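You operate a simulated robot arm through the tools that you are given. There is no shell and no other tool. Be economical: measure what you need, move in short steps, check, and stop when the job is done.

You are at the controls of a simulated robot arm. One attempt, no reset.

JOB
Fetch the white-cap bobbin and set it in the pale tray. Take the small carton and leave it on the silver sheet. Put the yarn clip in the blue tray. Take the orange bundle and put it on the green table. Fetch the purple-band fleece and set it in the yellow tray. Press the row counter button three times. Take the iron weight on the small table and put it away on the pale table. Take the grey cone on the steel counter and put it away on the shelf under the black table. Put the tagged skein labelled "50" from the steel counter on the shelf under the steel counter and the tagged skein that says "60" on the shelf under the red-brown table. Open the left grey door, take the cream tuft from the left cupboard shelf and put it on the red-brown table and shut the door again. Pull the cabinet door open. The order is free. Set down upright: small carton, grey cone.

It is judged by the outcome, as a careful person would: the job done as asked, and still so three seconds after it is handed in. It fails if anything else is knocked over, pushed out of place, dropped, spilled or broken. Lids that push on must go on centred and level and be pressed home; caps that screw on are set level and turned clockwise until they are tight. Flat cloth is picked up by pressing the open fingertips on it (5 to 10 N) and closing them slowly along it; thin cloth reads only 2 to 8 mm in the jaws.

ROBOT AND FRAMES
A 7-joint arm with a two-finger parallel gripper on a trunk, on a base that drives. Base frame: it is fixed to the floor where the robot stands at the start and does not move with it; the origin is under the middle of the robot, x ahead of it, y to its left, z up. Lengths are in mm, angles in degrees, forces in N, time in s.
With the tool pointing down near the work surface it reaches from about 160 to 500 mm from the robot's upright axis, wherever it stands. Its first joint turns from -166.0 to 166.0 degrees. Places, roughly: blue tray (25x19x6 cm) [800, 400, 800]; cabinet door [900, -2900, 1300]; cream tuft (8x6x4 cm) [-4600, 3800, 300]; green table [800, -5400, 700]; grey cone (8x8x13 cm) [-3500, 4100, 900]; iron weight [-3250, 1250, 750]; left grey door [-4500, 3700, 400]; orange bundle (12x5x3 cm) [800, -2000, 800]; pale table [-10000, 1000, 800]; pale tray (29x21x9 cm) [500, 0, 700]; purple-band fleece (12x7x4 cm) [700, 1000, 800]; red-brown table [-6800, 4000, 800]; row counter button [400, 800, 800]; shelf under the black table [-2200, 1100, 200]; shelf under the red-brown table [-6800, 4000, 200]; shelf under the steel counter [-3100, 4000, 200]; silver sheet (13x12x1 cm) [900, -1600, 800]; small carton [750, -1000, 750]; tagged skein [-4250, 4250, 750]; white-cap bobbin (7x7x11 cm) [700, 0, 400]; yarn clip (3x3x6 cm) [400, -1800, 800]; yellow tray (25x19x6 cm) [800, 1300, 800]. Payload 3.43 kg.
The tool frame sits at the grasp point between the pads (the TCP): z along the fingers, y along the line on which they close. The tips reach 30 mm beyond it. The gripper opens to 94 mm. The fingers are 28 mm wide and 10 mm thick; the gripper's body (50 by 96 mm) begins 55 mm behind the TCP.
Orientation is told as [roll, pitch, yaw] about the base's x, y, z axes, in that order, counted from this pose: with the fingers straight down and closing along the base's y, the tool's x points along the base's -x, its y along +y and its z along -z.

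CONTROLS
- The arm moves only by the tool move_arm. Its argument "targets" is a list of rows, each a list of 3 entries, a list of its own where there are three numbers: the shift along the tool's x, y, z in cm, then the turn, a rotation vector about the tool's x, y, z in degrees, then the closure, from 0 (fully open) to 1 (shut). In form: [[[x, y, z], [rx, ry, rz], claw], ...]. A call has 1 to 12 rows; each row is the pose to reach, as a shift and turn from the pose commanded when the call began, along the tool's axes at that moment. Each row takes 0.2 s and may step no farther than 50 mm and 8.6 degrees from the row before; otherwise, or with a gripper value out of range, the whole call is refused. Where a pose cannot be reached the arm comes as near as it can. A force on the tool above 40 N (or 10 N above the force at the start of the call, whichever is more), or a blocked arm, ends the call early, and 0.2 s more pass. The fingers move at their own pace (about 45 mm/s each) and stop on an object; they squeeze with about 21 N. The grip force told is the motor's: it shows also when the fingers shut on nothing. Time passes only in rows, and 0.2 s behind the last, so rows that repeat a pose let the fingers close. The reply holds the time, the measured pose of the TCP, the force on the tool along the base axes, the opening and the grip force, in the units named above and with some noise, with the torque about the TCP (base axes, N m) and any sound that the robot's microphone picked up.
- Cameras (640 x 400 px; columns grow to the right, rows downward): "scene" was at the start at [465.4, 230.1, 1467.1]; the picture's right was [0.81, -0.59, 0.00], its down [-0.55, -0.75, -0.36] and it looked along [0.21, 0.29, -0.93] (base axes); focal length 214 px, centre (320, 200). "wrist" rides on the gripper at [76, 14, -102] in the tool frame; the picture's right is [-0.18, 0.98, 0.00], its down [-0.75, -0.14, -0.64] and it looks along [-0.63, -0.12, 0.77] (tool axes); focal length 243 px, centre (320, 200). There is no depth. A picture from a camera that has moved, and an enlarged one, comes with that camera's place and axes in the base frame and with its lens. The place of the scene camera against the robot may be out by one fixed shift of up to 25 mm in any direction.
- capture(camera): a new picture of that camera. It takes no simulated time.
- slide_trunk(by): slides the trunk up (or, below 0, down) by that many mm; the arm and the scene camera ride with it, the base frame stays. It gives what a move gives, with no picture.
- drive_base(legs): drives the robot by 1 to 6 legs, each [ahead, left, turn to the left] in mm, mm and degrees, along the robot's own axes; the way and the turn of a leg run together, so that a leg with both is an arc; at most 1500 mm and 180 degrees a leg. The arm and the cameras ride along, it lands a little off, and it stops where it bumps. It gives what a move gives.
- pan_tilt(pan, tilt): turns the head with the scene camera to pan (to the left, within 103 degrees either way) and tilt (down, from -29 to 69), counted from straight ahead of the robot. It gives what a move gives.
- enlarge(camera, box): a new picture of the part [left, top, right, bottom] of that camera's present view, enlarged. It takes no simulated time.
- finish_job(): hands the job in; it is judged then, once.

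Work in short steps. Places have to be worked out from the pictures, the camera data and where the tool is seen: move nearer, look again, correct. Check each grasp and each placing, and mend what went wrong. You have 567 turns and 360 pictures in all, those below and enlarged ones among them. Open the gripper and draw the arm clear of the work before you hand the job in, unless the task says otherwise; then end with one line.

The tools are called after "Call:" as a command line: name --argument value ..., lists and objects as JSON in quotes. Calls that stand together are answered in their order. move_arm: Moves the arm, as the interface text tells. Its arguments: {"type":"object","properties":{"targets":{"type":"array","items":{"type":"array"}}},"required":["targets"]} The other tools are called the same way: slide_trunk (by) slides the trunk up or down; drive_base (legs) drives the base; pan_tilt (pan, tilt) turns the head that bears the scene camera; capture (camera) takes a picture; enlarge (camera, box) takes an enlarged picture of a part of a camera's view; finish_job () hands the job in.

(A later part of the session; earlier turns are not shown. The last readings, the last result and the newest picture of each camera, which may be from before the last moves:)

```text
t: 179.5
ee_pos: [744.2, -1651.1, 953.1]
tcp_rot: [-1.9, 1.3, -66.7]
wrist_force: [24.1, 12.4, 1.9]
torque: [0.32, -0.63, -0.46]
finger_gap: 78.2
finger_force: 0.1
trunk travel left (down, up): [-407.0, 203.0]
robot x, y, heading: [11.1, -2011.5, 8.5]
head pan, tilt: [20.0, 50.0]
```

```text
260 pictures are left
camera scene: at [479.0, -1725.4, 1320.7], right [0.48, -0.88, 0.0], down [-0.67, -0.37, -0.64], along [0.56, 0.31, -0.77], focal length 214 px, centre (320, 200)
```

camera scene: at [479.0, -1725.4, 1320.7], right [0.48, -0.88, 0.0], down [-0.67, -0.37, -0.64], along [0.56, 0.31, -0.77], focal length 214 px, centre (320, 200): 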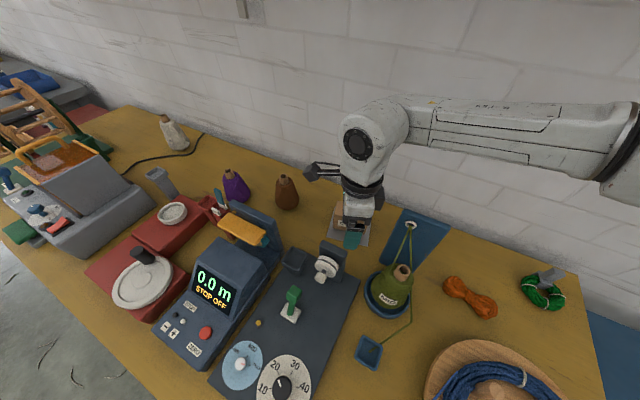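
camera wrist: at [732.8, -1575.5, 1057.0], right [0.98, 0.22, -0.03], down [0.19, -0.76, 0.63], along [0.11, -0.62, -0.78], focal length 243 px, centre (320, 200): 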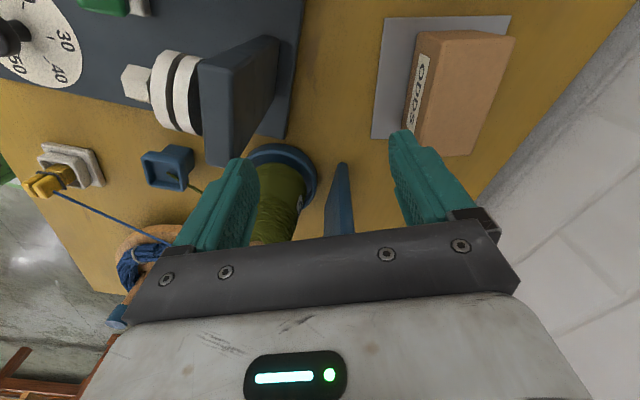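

The left finger has backed into the meter's blue plate. Move +x 35 mm to relieve it, then up 70 mm.

Call:
move_arm --targets '[[[-0.7, 1.6, 0], [0, 0, 0], 0], [[-1.4, 3.2, 0], [0, 0, 0], 0]]'

Call:
move_arm --targets '[[[0, 0, -2.5], [0, 0, 0], 0], [[0, 0, -5], [0, 0, 0], 0], [[0, 0, -7.5], [0, 0, 0], 0]]'

Call:
capture --camera "wrist"

Call:
capture --camera "scene"

```text
t: 180.1
ee_pos: [777.7, -1651.6, 951.6]
tcp_rot: [-2.2, 1.4, -66.6]
wrist_force: [0.0, 0.1, -0.8]
torque: [0.04, -0.01, -0.01]
finger_gap: 93.9
finger_force: 0.1
trunk travel left (down, up): [-407.0, 203.0]
robot x, y, heading: [12.8, -2011.9, 8.5]
head pan, tilt: [20.0, 50.0]
```

```text
t: 180.9
ee_pos: [781.5, -1652.3, 1026.2]
tcp_rot: [-2.0, 1.5, -66.7]
wrist_force: [-0.1, -0.5, -0.7]
torque: [0.0, 0.0, 0.01]
finger_gap: 93.9
finger_force: 0.0
trunk travel left (down, up): [-407.0, 203.0]
robot x, y, heading: [10.8, -2010.0, 8.6]
head pan, tilt: [20.0, 50.0]
```

```text
259 pictures are left
camera wrist: at [768.2, -1577.4, 1130.7], right [0.97, 0.22, -0.04], down [0.2, -0.75, 0.63], along [0.11, -0.62, -0.78], focal length 243 px, centre (320, 200)
```

wrist: 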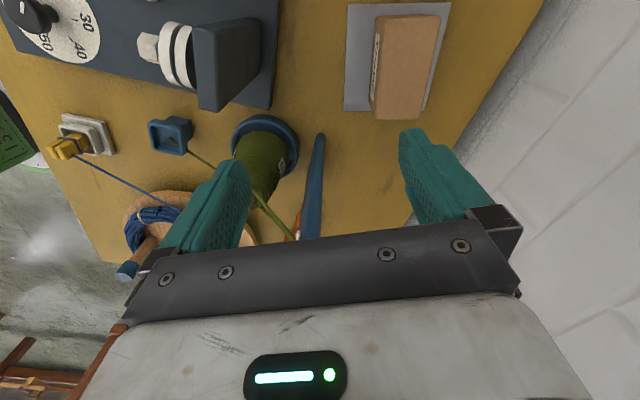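

```text
258 pictures are left
camera scene: at [478.2, -1725.7, 1320.9], right [0.48, -0.88, 0.0], down [-0.67, -0.37, -0.64], along [0.56, 0.31, -0.77], focal length 214 px, centre (320, 200)
```

scene: 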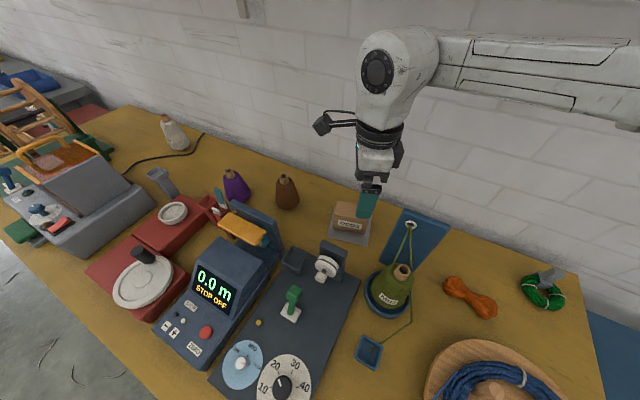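

Free, and everything still stands in place. Back off 200 mm now with the tips high, then straighten the heading.

Call:
drive_base --legs '[[-200, 0, 0], [0, 0, -8.6]]'

Call:
capture --camera "wrist"

Call:
pan_tilt --pan 0 --tilt 50

Call:
capture --camera "scene"

```text
t: 183.1
ee_pos: [628.0, -1803.2, 1026.9]
tcp_rot: [-2.0, 1.4, -75.4]
wrist_force: [-1.0, -0.1, 0.0]
torque: [0.05, 0.0, -0.04]
finger_gap: 93.7
finger_force: 0.1
trunk travel left (down, up): [-407.0, 203.0]
robot x, y, heading: [-188.9, -2042.9, -0.1]
head pan, tilt: [20.0, 50.0]
```

```text
257 pictures are left
camera wrist: at [625.8, -1727.5, 1130.3], right [1.0, 0.07, -0.04], down [0.08, -0.77, 0.63], along [0.01, -0.63, -0.78], focal length 243 px, centre (320, 200)
```

wrist: 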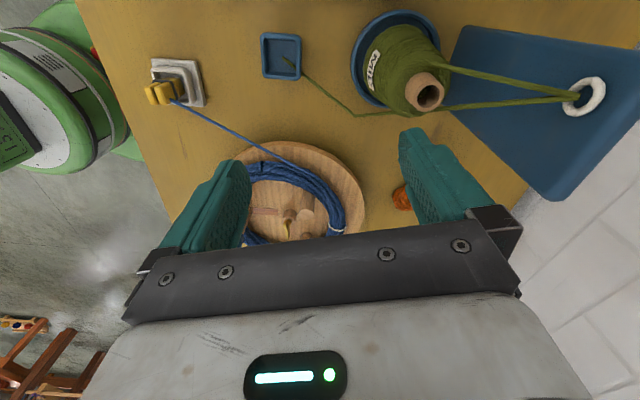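

```text
t: 184.0
ee_pos: [627.7, -1803.9, 1026.2]
tcp_rot: [-2.0, 1.3, -75.4]
wrist_force: [0.3, 0.2, 0.5]
torque: [0.0, -0.03, 0.02]
finger_gap: 93.9
finger_force: 0.0
trunk travel left (down, up): [-407.0, 203.0]
robot x, y, heading: [-189.5, -2040.5, -0.1]
head pan, tilt: [0.0, 50.0]
```

```text
256 pictures are left
camera scene: at [322.7, -1858.0, 1321.0], right [0.0, -1.0, 0.0], down [-0.77, 0.0, -0.64], along [0.64, 0.0, -0.77], focal length 214 px, centre (320, 200)
```

scene: 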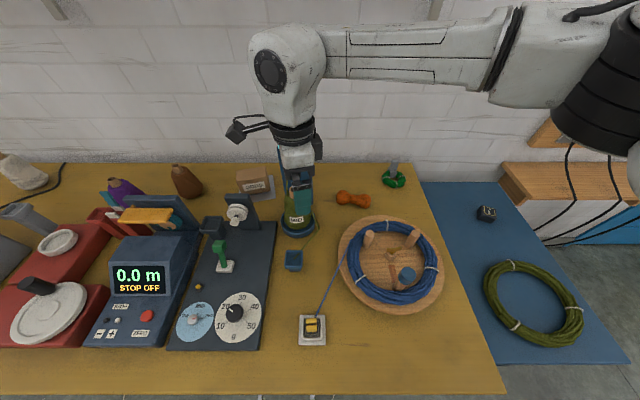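

Orange bundle is at about (790, −1938), long along y. Drive right 137, then ahead 160 with the trunk lowered a bit once past the panel.

Call:
drive_base --legs '[[0, -137, 0]]'

Call:
slide_trunk --by -60

Call:
drive_base --legs '[[160, 0, 0]]'

Call:
capture --camera "wrist"

Call:
capture --camera "scene"

```text
t: 185.3
ee_pos: [627.9, -1941.8, 1025.7]
tcp_rot: [-2.1, 1.4, -75.4]
wrist_force: [0.7, 0.8, 0.4]
torque: [-0.01, 0.0, -0.03]
finger_gap: 94.0
finger_force: 0.0
trunk travel left (down, up): [-407.0, 203.0]
robot x, y, heading: [-188.5, -2178.7, -0.3]
head pan, tilt: [0.0, 50.0]
```

```text
t: 186.3
ee_pos: [627.2, -1941.8, 967.8]
tcp_rot: [-1.9, 1.3, -75.5]
wrist_force: [-0.6, 0.9, 0.3]
torque: [0.04, -0.04, -0.01]
finger_gap: 93.9
finger_force: 0.0
trunk travel left (down, up): [-347.0, 263.0]
robot x, y, heading: [-187.6, -2182.2, -0.1]
head pan, tilt: [0.0, 50.0]
```

```text
t: 187.7
ee_pos: [788.2, -1941.8, 966.6]
tcp_rot: [-2.0, 1.3, -75.4]
wrist_force: [0.4, -0.9, -0.8]
torque: [0.05, 0.02, -0.07]
finger_gap: 94.0
finger_force: 0.0
trunk travel left (down, up): [-347.0, 263.0]
robot x, y, heading: [-25.0, -2183.3, -0.0]
head pan, tilt: [0.0, 50.0]
```

```text
255 pictures are left
camera wrist: at [787.3, -1866.7, 1070.4], right [1.0, 0.07, -0.04], down [0.08, -0.77, 0.63], along [0.01, -0.63, -0.78], focal length 243 px, centre (320, 200)
```

wrist: 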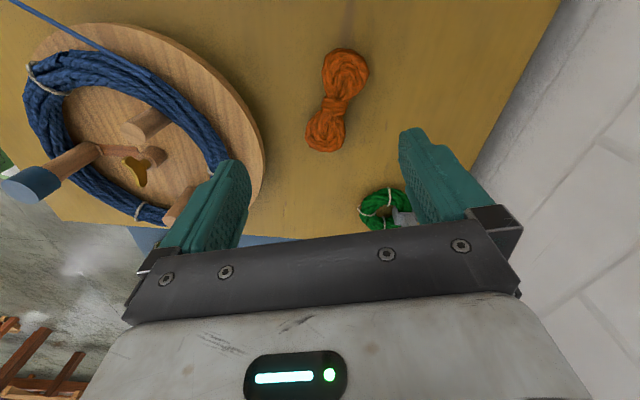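

```text
254 pictures are left
camera scene: at [484.0, -1997.0, 1261.0], right [0.0, -1.0, 0.0], down [-0.77, 0.0, -0.64], along [0.64, 0.0, -0.77], focal length 214 px, centre (320, 200)
```

scene: 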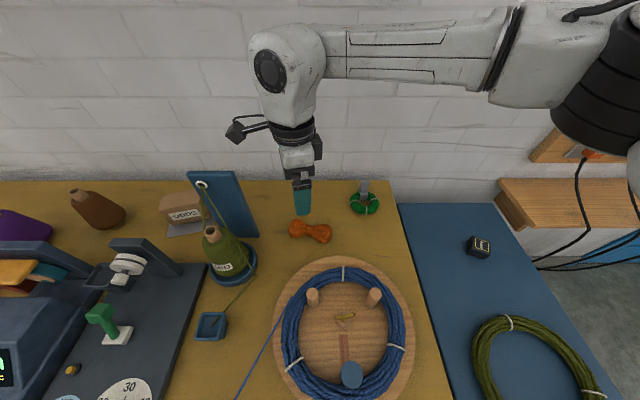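

Bundle's waist is at (799, −1951), axis ~6° off y. Adjust xy and yaw (+21° about tool z), lower 100 and check.

Call:
move_arm --targets '[[[-0.4, 0.3, 0], [0, 0, 7], 0], [[-0.8, 0.6, 0], [0, 0, 14], 0], [[-1.15, 0.84, 0], [0, 0, 21], 0]]'

Call:
slide_trunk --by -100

Call:
capture --camera "wrist"

```text
t: 188.5
ee_pos: [799.1, -1952.1, 965.3]
tcp_rot: [-2.3, 0.6, -96.5]
wrist_force: [-0.4, -0.7, -0.4]
torque: [-0.03, -0.01, 0.0]
finger_gap: 94.0
finger_force: 0.0
trunk travel left (down, up): [-347.0, 263.0]
robot x, y, heading: [-28.3, -2182.4, 0.0]
head pan, tilt: [0.0, 50.0]
```

```text
t: 189.8
ee_pos: [800.3, -1952.2, 866.7]
tcp_rot: [-2.3, 0.6, -96.4]
wrist_force: [-0.1, 0.5, 0.1]
torque: [-0.01, -0.01, 0.04]
finger_gap: 93.9
finger_force: 0.0
trunk travel left (down, up): [-247.0, 363.0]
robot x, y, heading: [-26.5, -2179.4, -0.0]
head pan, tilt: [0.0, 50.0]
```

```text
253 pictures are left
camera wrist: at [826.5, -1878.8, 968.8], right [0.96, -0.29, -0.04], down [-0.2, -0.74, 0.64], along [-0.22, -0.6, -0.77], focal length 243 px, centre (320, 200)
```

wrist: 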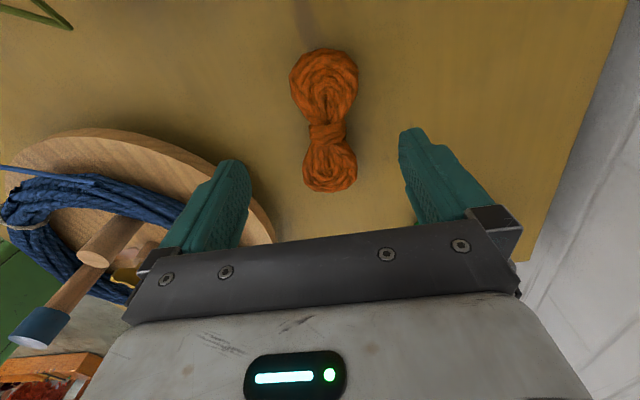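

Call:
move_arm --targets '[[[0, 0.3, 2], [0, 0, 0], 0], [[0, 0.3, 4], [0, 0, 0], 0], [[0, 0.3, 4.8], [0, 0, 0], 0], [[0, 0.3, 5.2], [0, 0, 0], 0], [[0, 0.3, 5.5], [0, 0, 0], 0]]'

Call:
capture --camera "wrist"

```text
t: 191.0
ee_pos: [799.9, -1951.2, 810.0]
tcp_rot: [-2.4, 0.6, -96.4]
wrist_force: [0.6, 0.3, 0.4]
torque: [-0.01, 0.04, -0.02]
finger_gap: 94.0
finger_force: 0.0
trunk travel left (down, up): [-247.0, 363.0]
robot x, y, heading: [-25.1, -2181.8, -0.4]
head pan, tilt: [0.0, 50.0]
```

```text
252 pictures are left
camera wrist: at [827.4, -1878.5, 913.4], right [0.96, -0.29, -0.04], down [-0.2, -0.74, 0.64], along [-0.22, -0.6, -0.77], focal length 243 px, centre (320, 200)
```

wrist: 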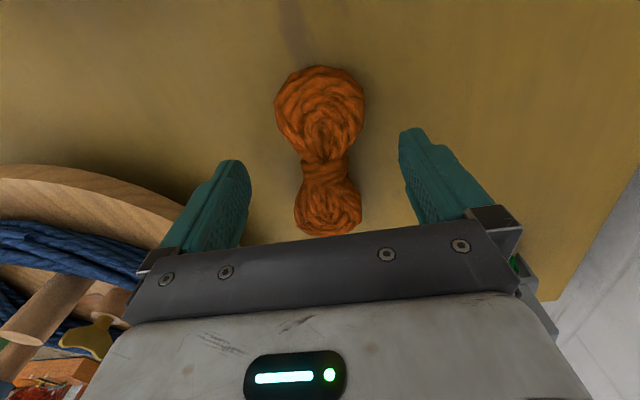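

Call:
move_arm --targets '[[[0, 0, 0.3], [0, 0, 0], 0], [[0, 0, 0.6], [0, 0, 0], 0]]'

Call:
move_arm --targets '[[[0, 0, 0], [0, 0, 0], 0.5], [[0, 0, 0], [0, 0, 0], 0.8], [[0, 0, 0], [0, 0, 0], 1], [[0, 0, 0], [0, 0, 0], 1], [[0, 0, 0], [0, 0, 0], 1], [[0, 0, 0], [0, 0, 0], 1]]'

Call:
slide_trunk --by 120

Call:
capture --camera "wrist"

```text
t: 191.6
ee_pos: [800.9, -1950.0, 806.0]
tcp_rot: [-2.4, 0.6, -96.3]
wrist_force: [-0.7, 0.6, 0.0]
torque: [-0.01, 0.0, -0.02]
finger_gap: 94.2
finger_force: 0.1
trunk travel left (down, up): [-247.0, 363.0]
robot x, y, heading: [-26.2, -2185.0, -0.0]
head pan, tilt: [0.0, 50.0]
```

```text
t: 193.0
ee_pos: [800.2, -1950.1, 805.8]
tcp_rot: [-2.4, 0.6, -96.5]
wrist_force: [1.7, -0.8, 1.1]
torque: [0.02, -0.03, -0.04]
finger_gap: 50.5
finger_force: 20.6
trunk travel left (down, up): [-247.0, 363.0]
robot x, y, heading: [-25.7, -2182.7, -0.0]
head pan, tilt: [0.0, 50.0]
```

```text
t: 194.5
ee_pos: [799.9, -1950.0, 925.6]
tcp_rot: [-2.4, 0.6, -96.5]
wrist_force: [0.0, 0.0, 0.4]
torque: [0.02, -0.02, 0.0]
finger_gap: 49.5
finger_force: 21.4
trunk travel left (down, up): [-367.0, 243.0]
robot x, y, heading: [-25.8, -2179.7, 0.0]
head pan, tilt: [0.0, 50.0]
```

```text
251 pictures are left
camera wrist: at [827.2, -1878.4, 1027.5], right [0.96, -0.29, -0.04], down [-0.2, -0.74, 0.64], along [-0.22, -0.6, -0.77], focal length 243 px, centre (320, 200)
```

wrist: 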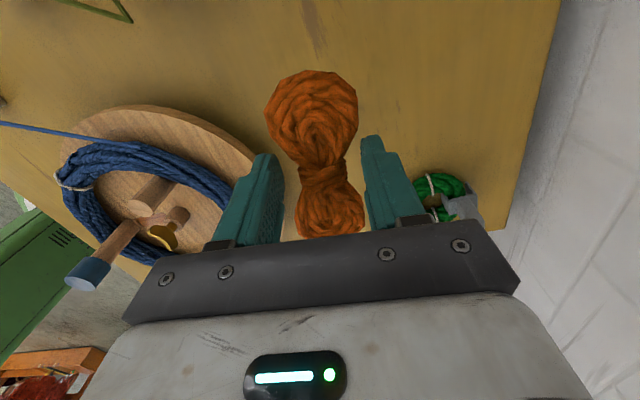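

Bundle is held. Raise, back out and head toward the green table; go part way and look.

Call:
slide_trunk --by 60

Call:
drive_base --legs '[[-500, 0, 0]]'

Call:
pan_tilt --pan -80 --tilt 20

Call:
capture --camera "scene"

Call:
pan_tilt --pan -40 --tilt 20

Call:
capture --camera "scene"

```text
t: 195.5
ee_pos: [801.1, -1950.6, 985.3]
tcp_rot: [-2.5, 0.7, -96.4]
wrist_force: [-0.6, -0.9, -0.3]
torque: [0.02, 0.02, -0.01]
finger_gap: 49.4
finger_force: 21.3
trunk travel left (down, up): [-427.0, 183.0]
robot x, y, heading: [-24.1, -2180.2, -0.0]
head pan, tilt: [0.0, 50.0]
```

```text
t: 198.5
ee_pos: [298.5, -1949.7, 986.0]
tcp_rot: [-2.4, 0.6, -96.4]
wrist_force: [0.3, -0.7, -0.4]
torque: [0.0, 0.03, 0.0]
finger_gap: 48.7
finger_force: 21.4
trunk travel left (down, up): [-427.0, 183.0]
robot x, y, heading: [-527.6, -2180.6, -0.0]
head pan, tilt: [0.0, 50.0]
```

```text
t: 200.0
ee_pos: [298.5, -1949.7, 985.2]
tcp_rot: [-2.3, 0.6, -96.4]
wrist_force: [-0.3, -0.4, 0.0]
torque: [0.03, 0.01, 0.01]
finger_gap: 48.8
finger_force: 20.7
trunk travel left (down, up): [-427.0, 183.0]
robot x, y, heading: [-527.5, -2178.8, 0.3]
head pan, tilt: [-80.0, 20.0]
```

```text
250 pictures are left
camera scene: at [-79.4, -2087.5, 1386.6], right [-0.98, -0.17, 0.0], down [-0.06, 0.34, -0.94], along [0.16, -0.93, -0.34], focal length 214 px, centre (320, 200)
```

scene: 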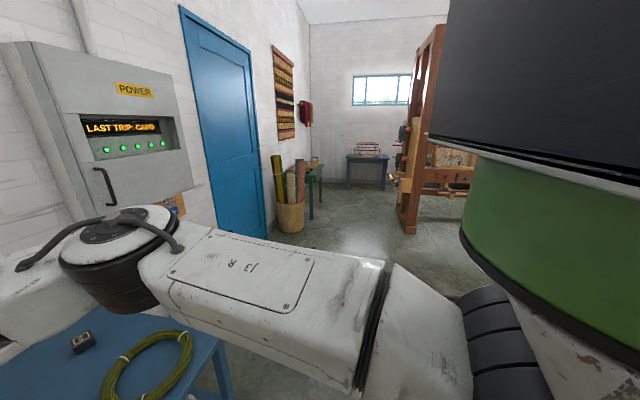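

```text
t: 201.1
ee_pos: [298.7, -1950.9, 985.3]
tcp_rot: [-2.4, 0.6, -96.4]
wrist_force: [0.5, 0.4, -1.1]
torque: [0.03, 0.03, 0.01]
finger_gap: 48.9
finger_force: 20.8
trunk travel left (down, up): [-427.0, 183.0]
robot x, y, heading: [-530.3, -2180.1, 0.0]
head pan, tilt: [-40.0, 20.0]
```

```text
249 pictures are left
camera scene: at [-24.3, -2055.7, 1386.6], right [-0.64, -0.77, 0.0], down [-0.26, 0.22, -0.94], along [0.72, -0.61, -0.34], focal length 214 px, centre (320, 200)
```

scene: 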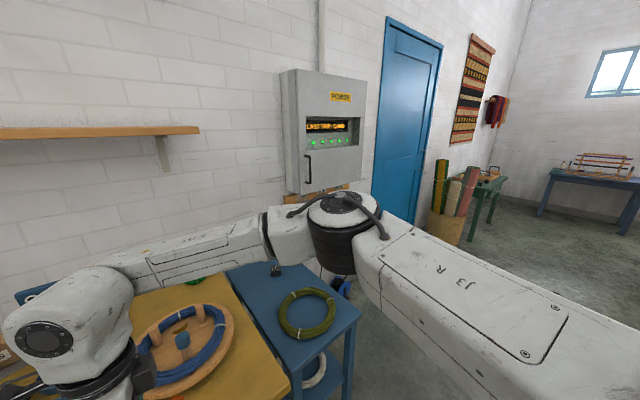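

The control cabinet has its handle on the left. For the green table: raise the trunk 150 to clear the tall rolls and drive toward y≈−4000, then look.

Call:
slide_trunk --by 150

Call:
drive_base --legs '[[0, -1400, 0], [150, -500, 0]]'

Call:
pan_tilt --pan -60 --tilt 35

Call:
capture --camera "scene"

Call:
pan_tilt --pan -20 --tilt 35

Call:
capture --camera "scene"

```text
t: 202.8
ee_pos: [297.1, -1950.3, 1135.8]
tcp_rot: [-2.4, 0.5, -96.3]
wrist_force: [0.4, 0.5, -1.2]
torque: [0.02, -0.02, 0.01]
finger_gap: 48.8
finger_force: 20.8
trunk travel left (down, up): [-577.0, 33.0]
robot x, y, heading: [-528.4, -2178.0, 0.0]
head pan, tilt: [-40.0, 20.0]
```

```text
t: 212.4
ee_pos: [441.8, -3843.5, 1135.1]
tcp_rot: [-2.5, 0.7, -96.9]
wrist_force: [-0.4, -0.8, 0.1]
torque: [-0.01, -0.01, -0.01]
finger_gap: 49.0
finger_force: 20.8
trunk travel left (down, up): [-577.0, 33.0]
robot x, y, heading: [-385.1, -4065.6, -0.7]
head pan, tilt: [-40.0, 20.0]
```

```text
t: 213.2
ee_pos: [443.6, -3843.9, 1135.4]
tcp_rot: [-2.4, 0.6, -96.8]
wrist_force: [-0.3, 0.9, -0.6]
torque: [0.01, -0.02, 0.0]
finger_gap: 49.1
finger_force: 20.8
trunk travel left (down, up): [-577.0, 33.0]
robot x, y, heading: [-384.1, -4068.4, -0.4]
head pan, tilt: [-60.0, 35.0]
```

```text
248 pictures are left
camera scene: at [93.0, -3963.5, 1512.8], right [-0.87, -0.49, 0.0], down [-0.28, 0.5, -0.82], along [0.4, -0.71, -0.57], focal length 214 px, centre (320, 200)
```

scene: 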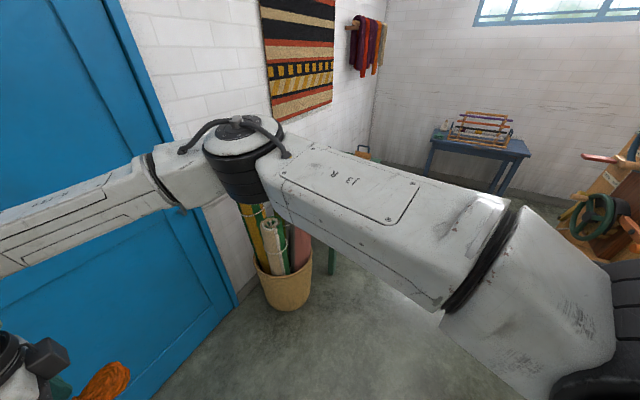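

```text
t: 214.3
ee_pos: [443.1, -3844.3, 1134.6]
tcp_rot: [-2.4, 0.7, -96.8]
wrist_force: [0.4, -0.2, 0.5]
torque: [0.0, 0.01, -0.02]
finger_gap: 49.0
finger_force: 20.4
trunk travel left (down, up): [-577.0, 33.0]
robot x, y, heading: [-389.0, -4069.5, -0.3]
head pan, tilt: [-20.0, 35.0]
```

```text
247 pictures are left
camera scene: at [132.0, -3917.7, 1512.7], right [-0.35, -0.94, 0.0], down [-0.54, 0.2, -0.82], along [0.77, -0.29, -0.57], focal length 214 px, centre (320, 200)
```

scene: 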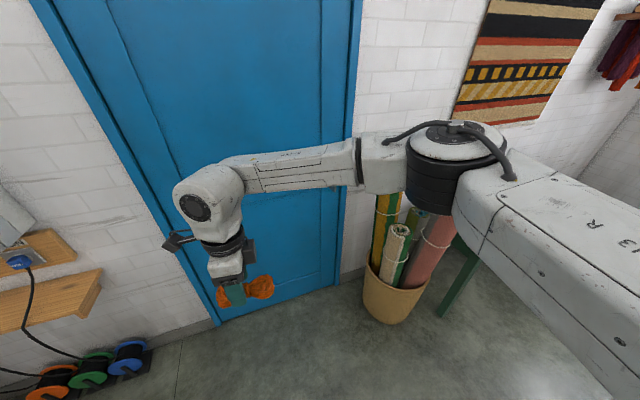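

Tall rolls stand at about (660, −4660). I'll check the loom on the right side to see the lane width.

Call:
pan_tilt --pan -103 --tilt 35

Call:
capture --camera "scene"

```text
t: 215.9
ee_pos: [443.4, -3844.0, 1134.9]
tcp_rot: [-2.4, 0.7, -96.8]
wrist_force: [-0.1, 0.7, 0.0]
torque: [-0.01, 0.02, 0.01]
finger_gap: 49.0
finger_force: 20.9
trunk travel left (down, up): [-577.0, 33.0]
robot x, y, heading: [-382.7, -4068.5, -0.8]
head pan, tilt: [-103.0, 35.0]
```

```text
246 pictures are left
camera scene: at [29.1, -3972.5, 1512.7], right [-0.97, 0.23, 0.0], down [0.13, 0.56, -0.82], along [-0.19, -0.8, -0.57], focal length 214 px, centre (320, 200)
```

scene: 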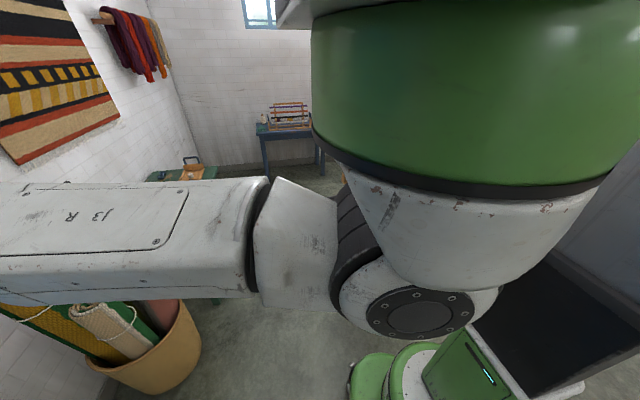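

I'll turn 45° to the right here (both hub and hand stay clear), and look again toward the green table.

Call:
drive_base --legs '[[0, 0, -45]]'

Call:
pan_tilt --pan -40 --tilt 30

Call:
capture --camera "scene"

Call:
pan_tilt --pan 15 --tilt 35

Call:
capture --camera "scene"

```text
t: 218.3
ee_pos: [360.2, -4494.0, 1134.2]
tcp_rot: [-2.4, 0.5, -141.6]
wrist_force: [0.3, 0.2, -0.4]
torque: [-0.02, -0.01, -0.02]
finger_gap: 48.8
finger_force: 21.7
trunk travel left (down, up): [-577.0, 33.0]
robot x, y, heading: [-380.3, -4068.2, -45.3]
head pan, tilt: [-103.0, 35.0]
```

```text
t: 219.7
ee_pos: [360.9, -4493.8, 1136.2]
tcp_rot: [-2.3, 0.7, -141.7]
wrist_force: [0.4, 0.5, 0.6]
torque: [0.0, 0.03, -0.01]
finger_gap: 49.0
finger_force: 21.5
trunk travel left (down, up): [-577.0, 33.0]
robot x, y, heading: [-384.0, -4066.1, -45.4]
head pan, tilt: [-40.0, 30.0]
```

```text
245 pictures are left
camera scene: at [62.2, -4346.3, 1520.5], right [-1.0, -0.08, 0.0], down [-0.04, 0.5, -0.87], along [0.07, -0.86, -0.5], focal length 214 px, centre (320, 200)
```

scene: 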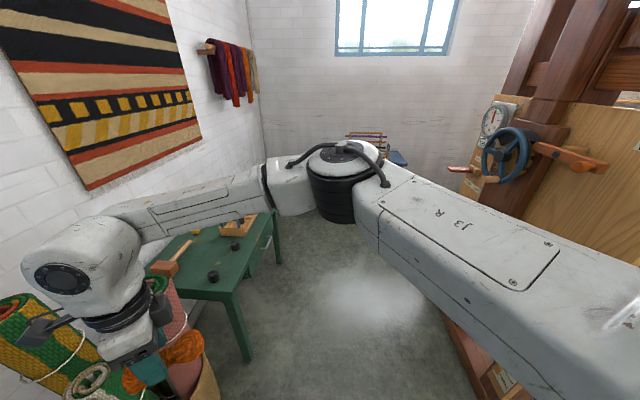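

```text
t: 220.9
ee_pos: [358.1, -4492.9, 1135.5]
tcp_rot: [-2.3, 0.6, -141.7]
wrist_force: [-0.2, 1.0, -0.9]
torque: [-0.01, -0.02, 0.03]
finger_gap: 48.8
finger_force: 20.6
trunk travel left (down, up): [-577.0, 33.0]
robot x, y, heading: [-384.6, -4066.1, -45.5]
head pan, tilt: [15.0, 35.0]
```

```text
244 pictures are left
camera scene: at [130.9, -4300.8, 1512.7], right [-0.51, -0.86, 0.0], down [-0.49, 0.29, -0.82], along [0.71, -0.41, -0.57], focal length 214 px, centre (320, 200)
```

scene: 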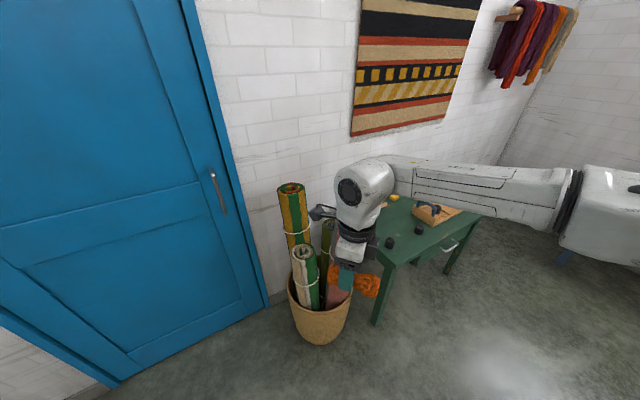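

Table top spans x≈530–1000, y≈−4860…−5610 with some tools on it. Drive −y in this heading to be beside the table (staying clear of rolls and loom), and look.

Call:
drive_base --legs '[[670, -542, 0]]'

Call:
capture --camera "scene"

Call:
capture --camera "wrist"

```text
t: 225.4
ee_pos: [446.6, -5346.3, 1134.4]
tcp_rot: [-2.5, 0.6, -141.6]
wrist_force: [0.0, 0.1, -0.7]
torque: [0.01, -0.04, -0.01]
finger_gap: 48.9
finger_force: 20.5
trunk travel left (down, up): [-577.0, 33.0]
robot x, y, heading: [-297.2, -4925.0, -45.4]
head pan, tilt: [15.0, 35.0]
```

```text
243 pictures are left
camera scene: at [217.7, -5153.3, 1512.7], right [-0.51, -0.86, 0.0], down [-0.5, 0.29, -0.82], along [0.71, -0.41, -0.57], focal length 214 px, centre (320, 200)
```

scene: 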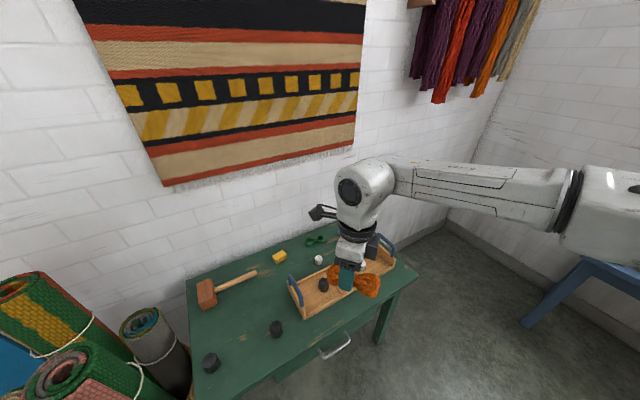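

```text
242 pictures are left
camera wrist: at [516.8, -5314.0, 1237.6], right [0.47, -0.88, -0.04], down [-0.67, -0.38, 0.64], along [-0.58, -0.27, -0.77], focal length 243 px, centre (320, 200)
```

wrist: 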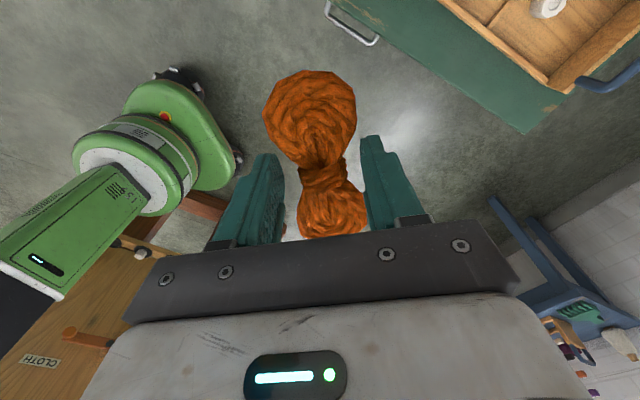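

Free spot on the table at about (765, −5110), between mallet, knobs and tray. Drive there (TCP delta +318, +236).

Call:
drive_base --legs '[[55, 392, 0]]'

Call:
capture --camera "wrist"

Call:
pan_tilt --pan 0 --tilt 45

Call:
capture --camera "scene"

```text
t: 227.9
ee_pos: [766.6, -5108.7, 1135.0]
tcp_rot: [-2.4, 0.6, -141.7]
wrist_force: [0.1, 0.4, 0.2]
torque: [-0.02, -0.02, 0.01]
finger_gap: 48.8
finger_force: 20.6
trunk travel left (down, up): [-577.0, 33.0]
robot x, y, heading: [22.2, -4681.5, -45.2]
head pan, tilt: [15.0, 35.0]
```

```text
241 pictures are left
camera wrist: at [836.1, -5076.5, 1237.6], right [0.47, -0.88, -0.04], down [-0.67, -0.38, 0.64], along [-0.58, -0.27, -0.77], focal length 243 px, centre (320, 200)
```

wrist: 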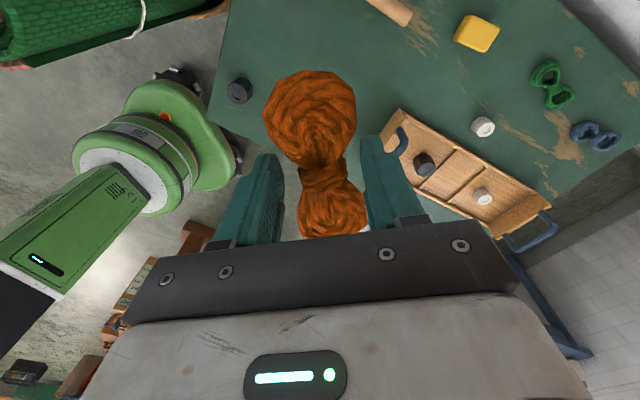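

```text
t: 228.7
ee_pos: [766.1, -5107.9, 1135.0]
tcp_rot: [-2.4, 0.6, -141.6]
wrist_force: [0.5, 0.2, -0.4]
torque: [0.03, 0.03, -0.01]
finger_gap: 49.0
finger_force: 20.9
trunk travel left (down, up): [-577.0, 33.0]
robot x, y, heading: [19.6, -4683.8, -45.4]
head pan, tilt: [0.0, 45.0]
```

```text
240 pictures are left
camera scene: at [518.3, -4929.0, 1497.9], right [-0.71, -0.7, 0.0], down [-0.5, 0.5, -0.71], along [0.5, -0.5, -0.71], focal length 214 px, centre (320, 200)
```

scene: 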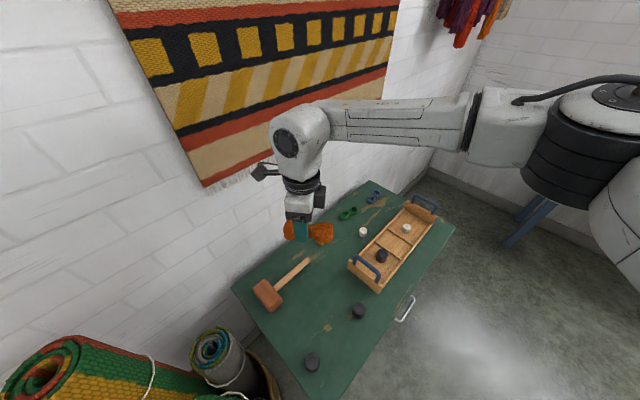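

The spot below the bundle is free. Lower the trunk 230, then lower by arm in steps with force guard.

Call:
slide_trunk --by -230

Call:
move_arm --targets '[[[0, 0, 3], [0, 0, 0], 1], [[0, 0, 6], [0, 0, 0], 1], [[0, 0, 9], [0, 0, 0], 1]]'

Call:
capture --camera "wrist"

Call:
capture --camera "scene"

```text
t: 231.1
ee_pos: [766.1, -5109.5, 905.3]
tcp_rot: [-2.4, 0.5, -141.7]
wrist_force: [-0.3, -0.1, -0.3]
torque: [0.01, 0.01, 0.01]
finger_gap: 48.8
finger_force: 20.7
trunk travel left (down, up): [-347.0, 263.0]
robot x, y, heading: [19.9, -4685.6, -45.6]
head pan, tilt: [0.0, 45.0]
```

```text
t: 231.9
ee_pos: [763.6, -5104.0, 813.8]
tcp_rot: [-2.4, 0.6, -141.6]
wrist_force: [1.1, 0.6, -1.0]
torque: [0.0, -0.03, 0.0]
finger_gap: 48.8
finger_force: 21.0
trunk travel left (down, up): [-347.0, 263.0]
robot x, y, heading: [23.2, -4681.6, -45.8]
head pan, tilt: [0.0, 45.0]
```

```text
239 pictures are left
camera wrist: at [834.4, -5072.8, 917.5], right [0.46, -0.88, -0.04], down [-0.67, -0.38, 0.64], along [-0.58, -0.27, -0.77], focal length 243 px, centre (320, 200)
```

wrist: 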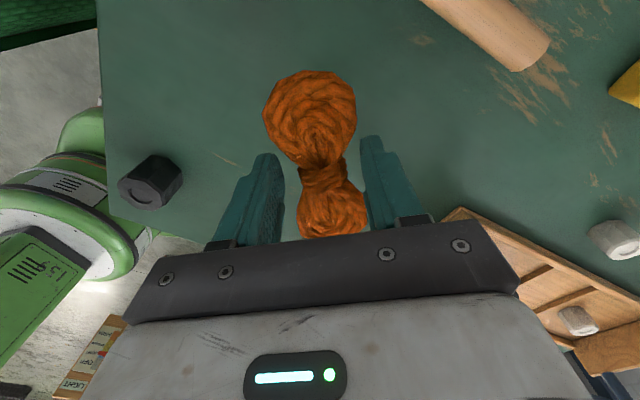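

```text
238 pictures are left
camera scene: at [518.1, -4929.0, 1268.0], right [-0.71, -0.7, 0.0], down [-0.5, 0.5, -0.71], along [0.5, -0.5, -0.71], focal length 214 px, centre (320, 200)
```

scene: 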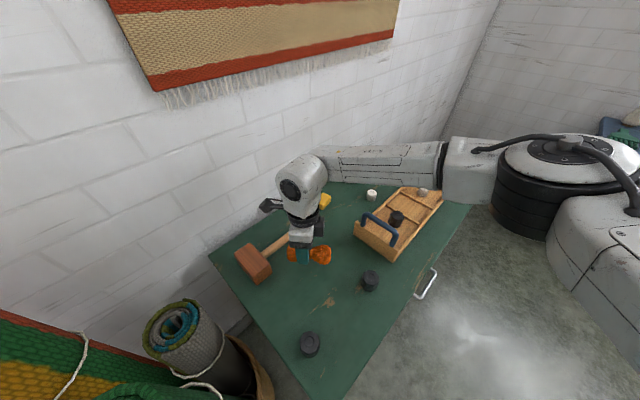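

Clear. Continue down in small steps until contact.

Call:
move_arm --targets '[[[0, 0, 1.5], [0, 0, 0], 1], [[0, 0, 3], [0, 0, 0], 1], [[0, 0, 3.8], [0, 0, 0], 1], [[0, 0, 4.4], [0, 0, 0], 1], [[0, 0, 5], [0, 0, 0], 1], [[0, 0, 5.5], [0, 0, 0], 1]]'

Call:
enlarge --camera "scene" --box '[200, 200, 400, 325]'

```text
t: 233.3
ee_pos: [762.8, -5103.0, 759.6]
tcp_rot: [-2.4, 0.6, -141.6]
wrist_force: [0.7, 0.1, 0.8]
torque: [0.0, -0.02, -0.03]
finger_gap: 48.8
finger_force: 20.5
trunk travel left (down, up): [-347.0, 263.0]
robot x, y, heading: [27.1, -4683.0, -45.5]
head pan, tilt: [0.0, 45.0]
```

```text
3.20 times, centred on (300, 262) of scene
camera zoom: at [518.1, -4929.0, 1267.9], right [-0.71, -0.7, 0.0], down [-0.5, 0.5, -0.71], along [0.5, -0.5, -0.71], focal length 686 px, centre (384, 0)
```

zoom: 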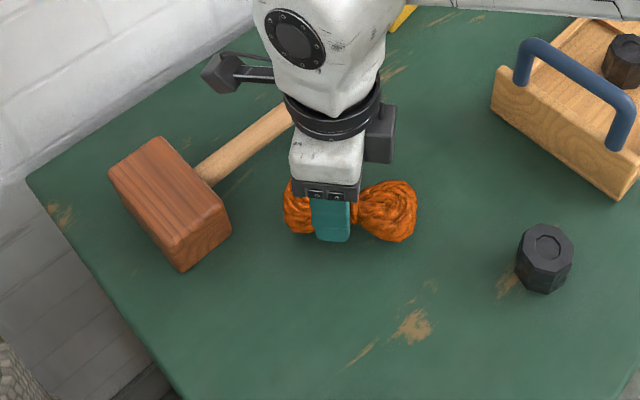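

Call:
move_arm --targets '[[[0, 0, 0.4], [0, 0, 0], 1], [[0, 0, 0.8], [0, 0, 0], 1], [[0, 0, 1.2], [0, 0, 0], 1], [[0, 0, 1.6], [0, 0, 0], 1]]'

Call:
enlarge --camera "scene" --box '[200, 200, 400, 325]'

```text
t: 234.3
ee_pos: [763.5, -5101.6, 746.2]
tcp_rot: [-2.4, 0.6, -141.7]
wrist_force: [-2.5, 0.0, 14.8]
torque: [-0.48, 0.19, -0.07]
finger_gap: 48.8
finger_force: 20.4
trunk travel left (down, up): [-347.0, 263.0]
robot x, y, heading: [20.9, -4681.5, -45.0]
head pan, tilt: [0.0, 45.0]
```

```text
3.20 times, centred on (300, 262) of scene
camera zoom: at [517.6, -4928.8, 1268.5], right [-0.71, -0.7, 0.0], down [-0.5, 0.5, -0.71], along [0.5, -0.5, -0.71], focal length 686 px, centre (384, 0)
```

zoom: 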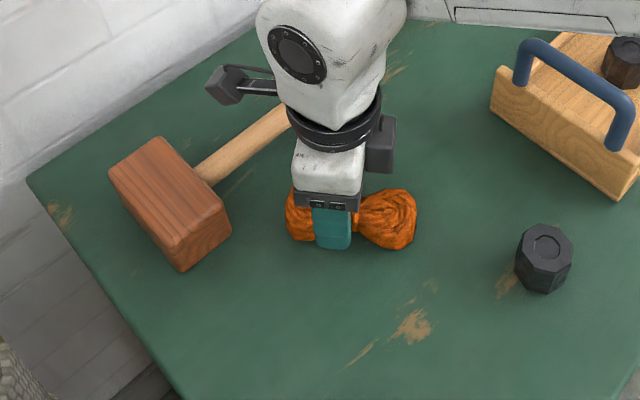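

Contact. Release and rise.

Call:
move_arm --targets '[[[0, 0, -0.2], [0, 0, 0], 0.6], [[0, 0, -0.2], [0, 0, 0], 0.2], [[0, 0, -0.2], [0, 0, 0], 0], [[0, 0, -0.2], [0, 0, 0], 0], [[0, 0, -4], [0, 0, 0], 0], [[0, 0, -8], [0, 0, 0], 0], [[0, 0, -12], [0, 0, 0], 0]]'

Call:
slide_trunk --by 200

Call:
capture --camera "scene"

```text
t: 235.9
ee_pos: [764.7, -5107.5, 864.1]
tcp_rot: [-2.4, 0.4, -141.7]
wrist_force: [-0.1, -0.2, 0.0]
torque: [-0.03, 0.0, 0.02]
finger_gap: 94.0
finger_force: 0.0
trunk travel left (down, up): [-347.0, 263.0]
robot x, y, heading: [21.3, -4683.1, -45.2]
head pan, tilt: [0.0, 45.0]
```

```text
t: 238.1
ee_pos: [765.5, -5107.8, 1063.5]
tcp_rot: [-2.3, 0.7, -141.7]
wrist_force: [-0.2, -0.7, -0.3]
torque: [0.0, -0.02, 0.0]
finger_gap: 94.2
finger_force: 0.2
trunk travel left (down, up): [-547.0, 63.0]
robot x, y, heading: [21.4, -4684.0, -45.6]
head pan, tilt: [0.0, 45.0]
```

```text
235 pictures are left
camera scene: at [518.2, -4929.1, 1467.8], right [-0.71, -0.7, 0.0], down [-0.5, 0.5, -0.71], along [0.5, -0.5, -0.71], focal length 214 px, centre (320, 200)
```

scene: 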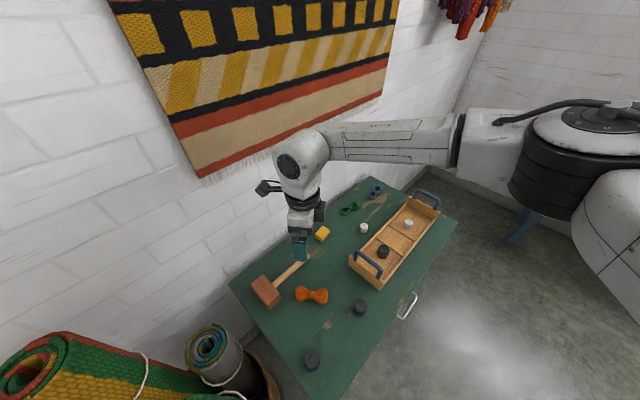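

Bundle is on the green table. Now the cabinet: reverse out along the same way, and unwind the tool yaw there.

Call:
drive_base --legs '[[-55, -392, 0], [-670, 542, 0]]'

Call:
move_arm --targets '[[[0, -1.9, 0], [0, 0, -8.04], 0], [[0, -3.8, 0], [0, 0, -16.1], 0], [[0, -5.8, 0], [0, 0, -24.1], 0], [[-0.1, -7.7, 0], [0, 0, -32.2], 0], [[-0.1, -9.6, 0], [0, 0, -40.2], 0], [[-0.1, -11.5, 0], [0, 0, -48.2], 0], [[-0.1, -13.4, 0], [0, 0, -56.3], 0], [[-0.1, -15.3, 0], [0, 0, -64.3], 0], [[-0.2, -17.3, 0], [0, 0, -72.4], 0], [[-0.2, -19.2, 0], [0, 0, -80.4], 0], [[-0.2, -21.1, 0], [0, 0, -88.4], 0], [[-0.2, -23, 0], [0, 0, -96.4], 0]]'

Call:
move_arm --targets '[[[-3.3, 1.2, 0], [-2.7, -5.9, -4.4], 0], [[-6.7, 2.4, 0], [-5.4, -11.8, -8.9], 0], [[-10, 3.6, 0], [-8.2, -17.7, -13.3], 0], [[-13.3, 4.8, 0], [-10.9, -23.6, -17.8], 0], [[-16.7, 6, 0], [-13.6, -29.5, -22.2], 0], [[-20, 7.1, 0], [-16.3, -35.3, -26.6], 0], [[-23.3, 8.3, 0], [-19, -41.2, -31.1], 0], [[-26.6, 9.5, 0], [-21.8, -47.1, -35.5], 0], [[-30, 10.7, 0], [-24.5, -53, -40], 0], [[-33.3, 11.9, 0], [-27.2, -58.9, -44.4], 0]]'

Call:
pan_tilt --pan 20 --tilt 40

Call:
capture --camera "scene"

```text
t: 244.7
ee_pos: [359.3, -4482.8, 1064.7]
tcp_rot: [-2.4, 0.6, -141.7]
wrist_force: [-1.0, 0.7, -0.5]
torque: [-0.01, -0.01, 0.0]
finger_gap: 93.8
finger_force: 0.0
trunk travel left (down, up): [-547.0, 63.0]
robot x, y, heading: [-384.8, -4061.6, -45.4]
head pan, tilt: [0.0, 45.0]
```

```text
t: 247.3
ee_pos: [214.4, -4302.5, 1072.8]
tcp_rot: [0.8, 2.3, -45.1]
wrist_force: [-1.3, -0.1, 0.0]
torque: [0.01, -0.01, -0.01]
finger_gap: 94.0
finger_force: 0.1
trunk travel left (down, up): [-547.0, 63.0]
robot x, y, heading: [-383.8, -4060.0, -45.3]
head pan, tilt: [0.0, 45.0]
```

```text
t: 249.5
ee_pos: [534.5, -4457.6, 1063.0]
tcp_rot: [4.7, -62.1, 0.3]
wrist_force: [0.2, -0.2, 0.5]
torque: [-0.02, 0.01, -0.01]
finger_gap: 93.9
finger_force: 0.0
trunk travel left (down, up): [-547.0, 63.0]
robot x, y, heading: [-383.0, -4056.7, -45.1]
head pan, tilt: [0.0, 45.0]
```

```text
t: 250.4
ee_pos: [534.3, -4456.2, 1062.0]
tcp_rot: [4.9, -62.2, 0.0]
wrist_force: [-0.4, 0.3, 0.7]
torque: [-0.02, 0.0, 0.01]
finger_gap: 93.9
finger_force: 0.0
trunk travel left (down, up): [-547.0, 63.0]
robot x, y, heading: [-385.8, -4055.6, -45.2]
head pan, tilt: [20.0, 40.0]
```

```text
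234 pictures are left
camera scene: at [132.1, -4282.6, 1475.1], right [-0.43, -0.9, 0.0], down [-0.58, 0.28, -0.77], along [0.69, -0.33, -0.64], focal length 214 px, centre (320, 200)
```

scene: 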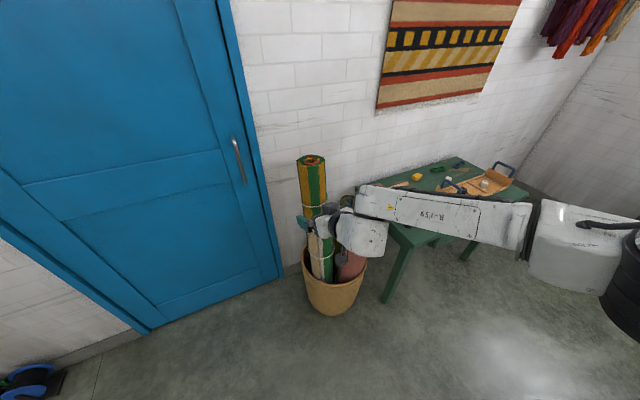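

Tool now points forward. Drive +y to come in front of the cabinet at a distance.

Call:
drive_base --legs '[[-617, 631, 0], [-617, 631, 0]]'

Call:
capture --camera "wrist"

Call:
pan_tilt --pan 25 --tilt 15

Call:
capture --camera "scene"

```text
t: 259.2
ee_pos: [561.0, -2695.9, 1061.9]
tcp_rot: [4.9, -62.0, 0.3]
wrist_force: [0.2, -0.2, 0.1]
torque: [0.01, 0.02, 0.01]
finger_gap: 93.9
finger_force: 0.1
trunk travel left (down, up): [-547.0, 63.0]
robot x, y, heading: [-360.6, -2300.4, -45.2]
head pan, tilt: [20.0, 40.0]
```

```text
233 pictures are left
camera wrist: at [432.9, -2690.6, 1043.1], right [0.01, 0.98, 0.2], down [-0.2, -0.2, 0.96], along [0.98, -0.05, 0.2], focal length 243 px, centre (320, 200)
```

wrist: 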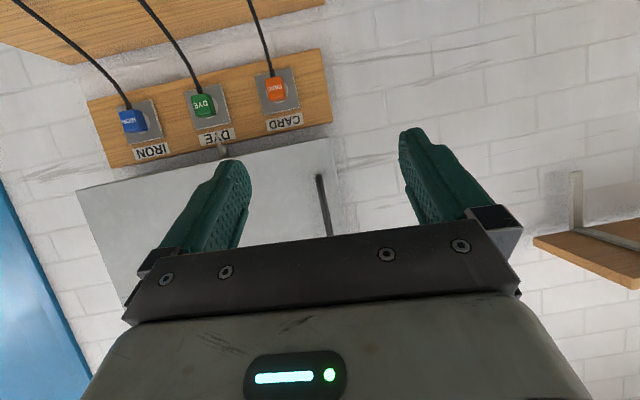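

```text
t: 260.1
ee_pos: [560.9, -2695.3, 1061.8]
tcp_rot: [4.9, -62.1, 0.4]
wrist_force: [-0.3, -0.2, -0.8]
torque: [0.01, 0.02, 0.0]
finger_gap: 93.9
finger_force: 0.1
trunk travel left (down, up): [-547.0, 63.0]
robot x, y, heading: [-363.0, -2300.7, -44.9]
head pan, tilt: [25.0, 15.0]
```

```text
232 pictures are left
camera scene: at [168.0, -2519.5, 1514.6], right [-0.34, -0.94, 0.0], down [-0.24, 0.09, -0.97], along [0.91, -0.33, -0.26], focal length 214 px, centre (320, 200)
```

scene: 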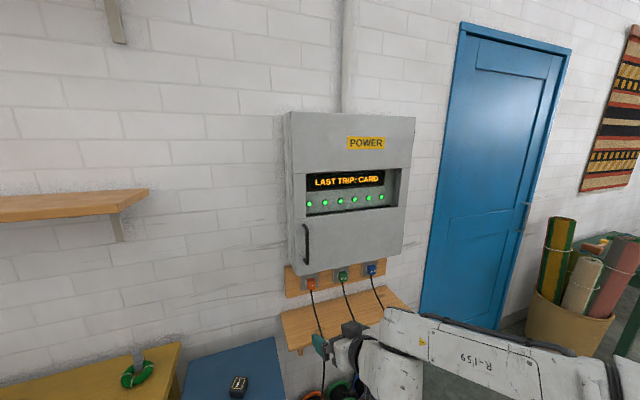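

Handle bar is at roughly (880, −2708), z 1087–1230. Raise 60 (plus 20 by arm) and approach to x≈820 first.

Call:
slide_trunk --by 60

Call:
move_arm --targets '[[[-1.8, 0, -0.9], [0, 0, 0], 0]]'

Call:
drive_base --legs '[[192, 174, 0]]'

Call:
capture --camera "wrist"

Call:
capture --camera "scene"

```text
t: 261.1
ee_pos: [560.7, -2695.0, 1122.0]
tcp_rot: [4.9, -62.1, 0.3]
wrist_force: [0.3, -0.5, -0.2]
torque: [0.01, -0.02, 0.04]
finger_gap: 94.2
finger_force: 0.0
trunk travel left (down, up): [-607.0, 3.0]
robot x, y, heading: [-358.6, -2302.9, -45.0]
head pan, tilt: [25.0, 15.0]
```

```text
t: 261.5
ee_pos: [560.8, -2696.5, 1142.2]
tcp_rot: [5.0, -62.1, 0.4]
wrist_force: [0.6, 0.6, -0.1]
torque: [-0.02, 0.02, 0.0]
finger_gap: 94.1
finger_force: 0.0
trunk travel left (down, up): [-607.0, 3.0]
robot x, y, heading: [-357.1, -2299.2, -45.0]
head pan, tilt: [25.0, 15.0]
```

```text
t: 263.4
ee_pos: [819.7, -2709.9, 1143.5]
tcp_rot: [4.9, -62.0, 0.2]
wrist_force: [-0.4, 0.5, 0.5]
torque: [0.03, -0.03, 0.02]
finger_gap: 93.9
finger_force: 0.0
trunk travel left (down, up): [-607.0, 3.0]
robot x, y, heading: [-102.2, -2312.0, -45.0]
head pan, tilt: [25.0, 15.0]
```

```text
231 pictures are left
camera wrist: at [691.8, -2704.6, 1123.6], right [0.01, 0.98, 0.2], down [-0.2, -0.2, 0.96], along [0.98, -0.05, 0.2], focal length 243 px, centre (320, 200)
```

wrist: 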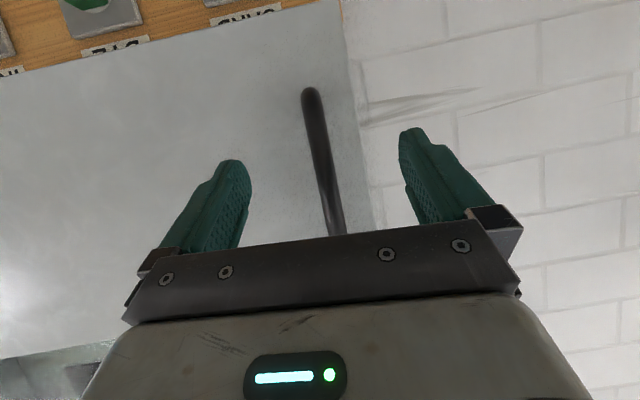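

```text
230 pictures are left
camera scene: at [426.5, -2532.2, 1574.7], right [-0.34, -0.94, 0.0], down [-0.24, 0.09, -0.97], along [0.91, -0.33, -0.26], focal length 214 px, centre (320, 200)
```

scene: 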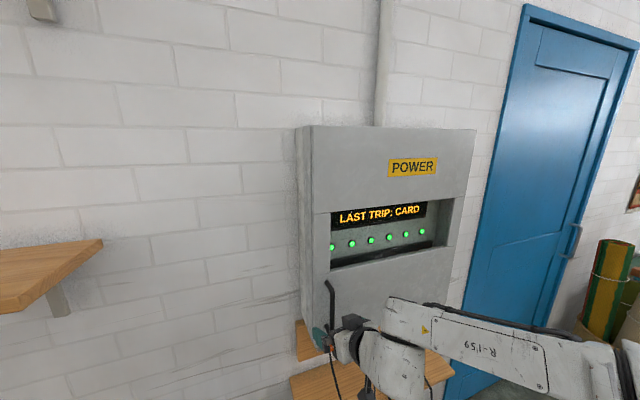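

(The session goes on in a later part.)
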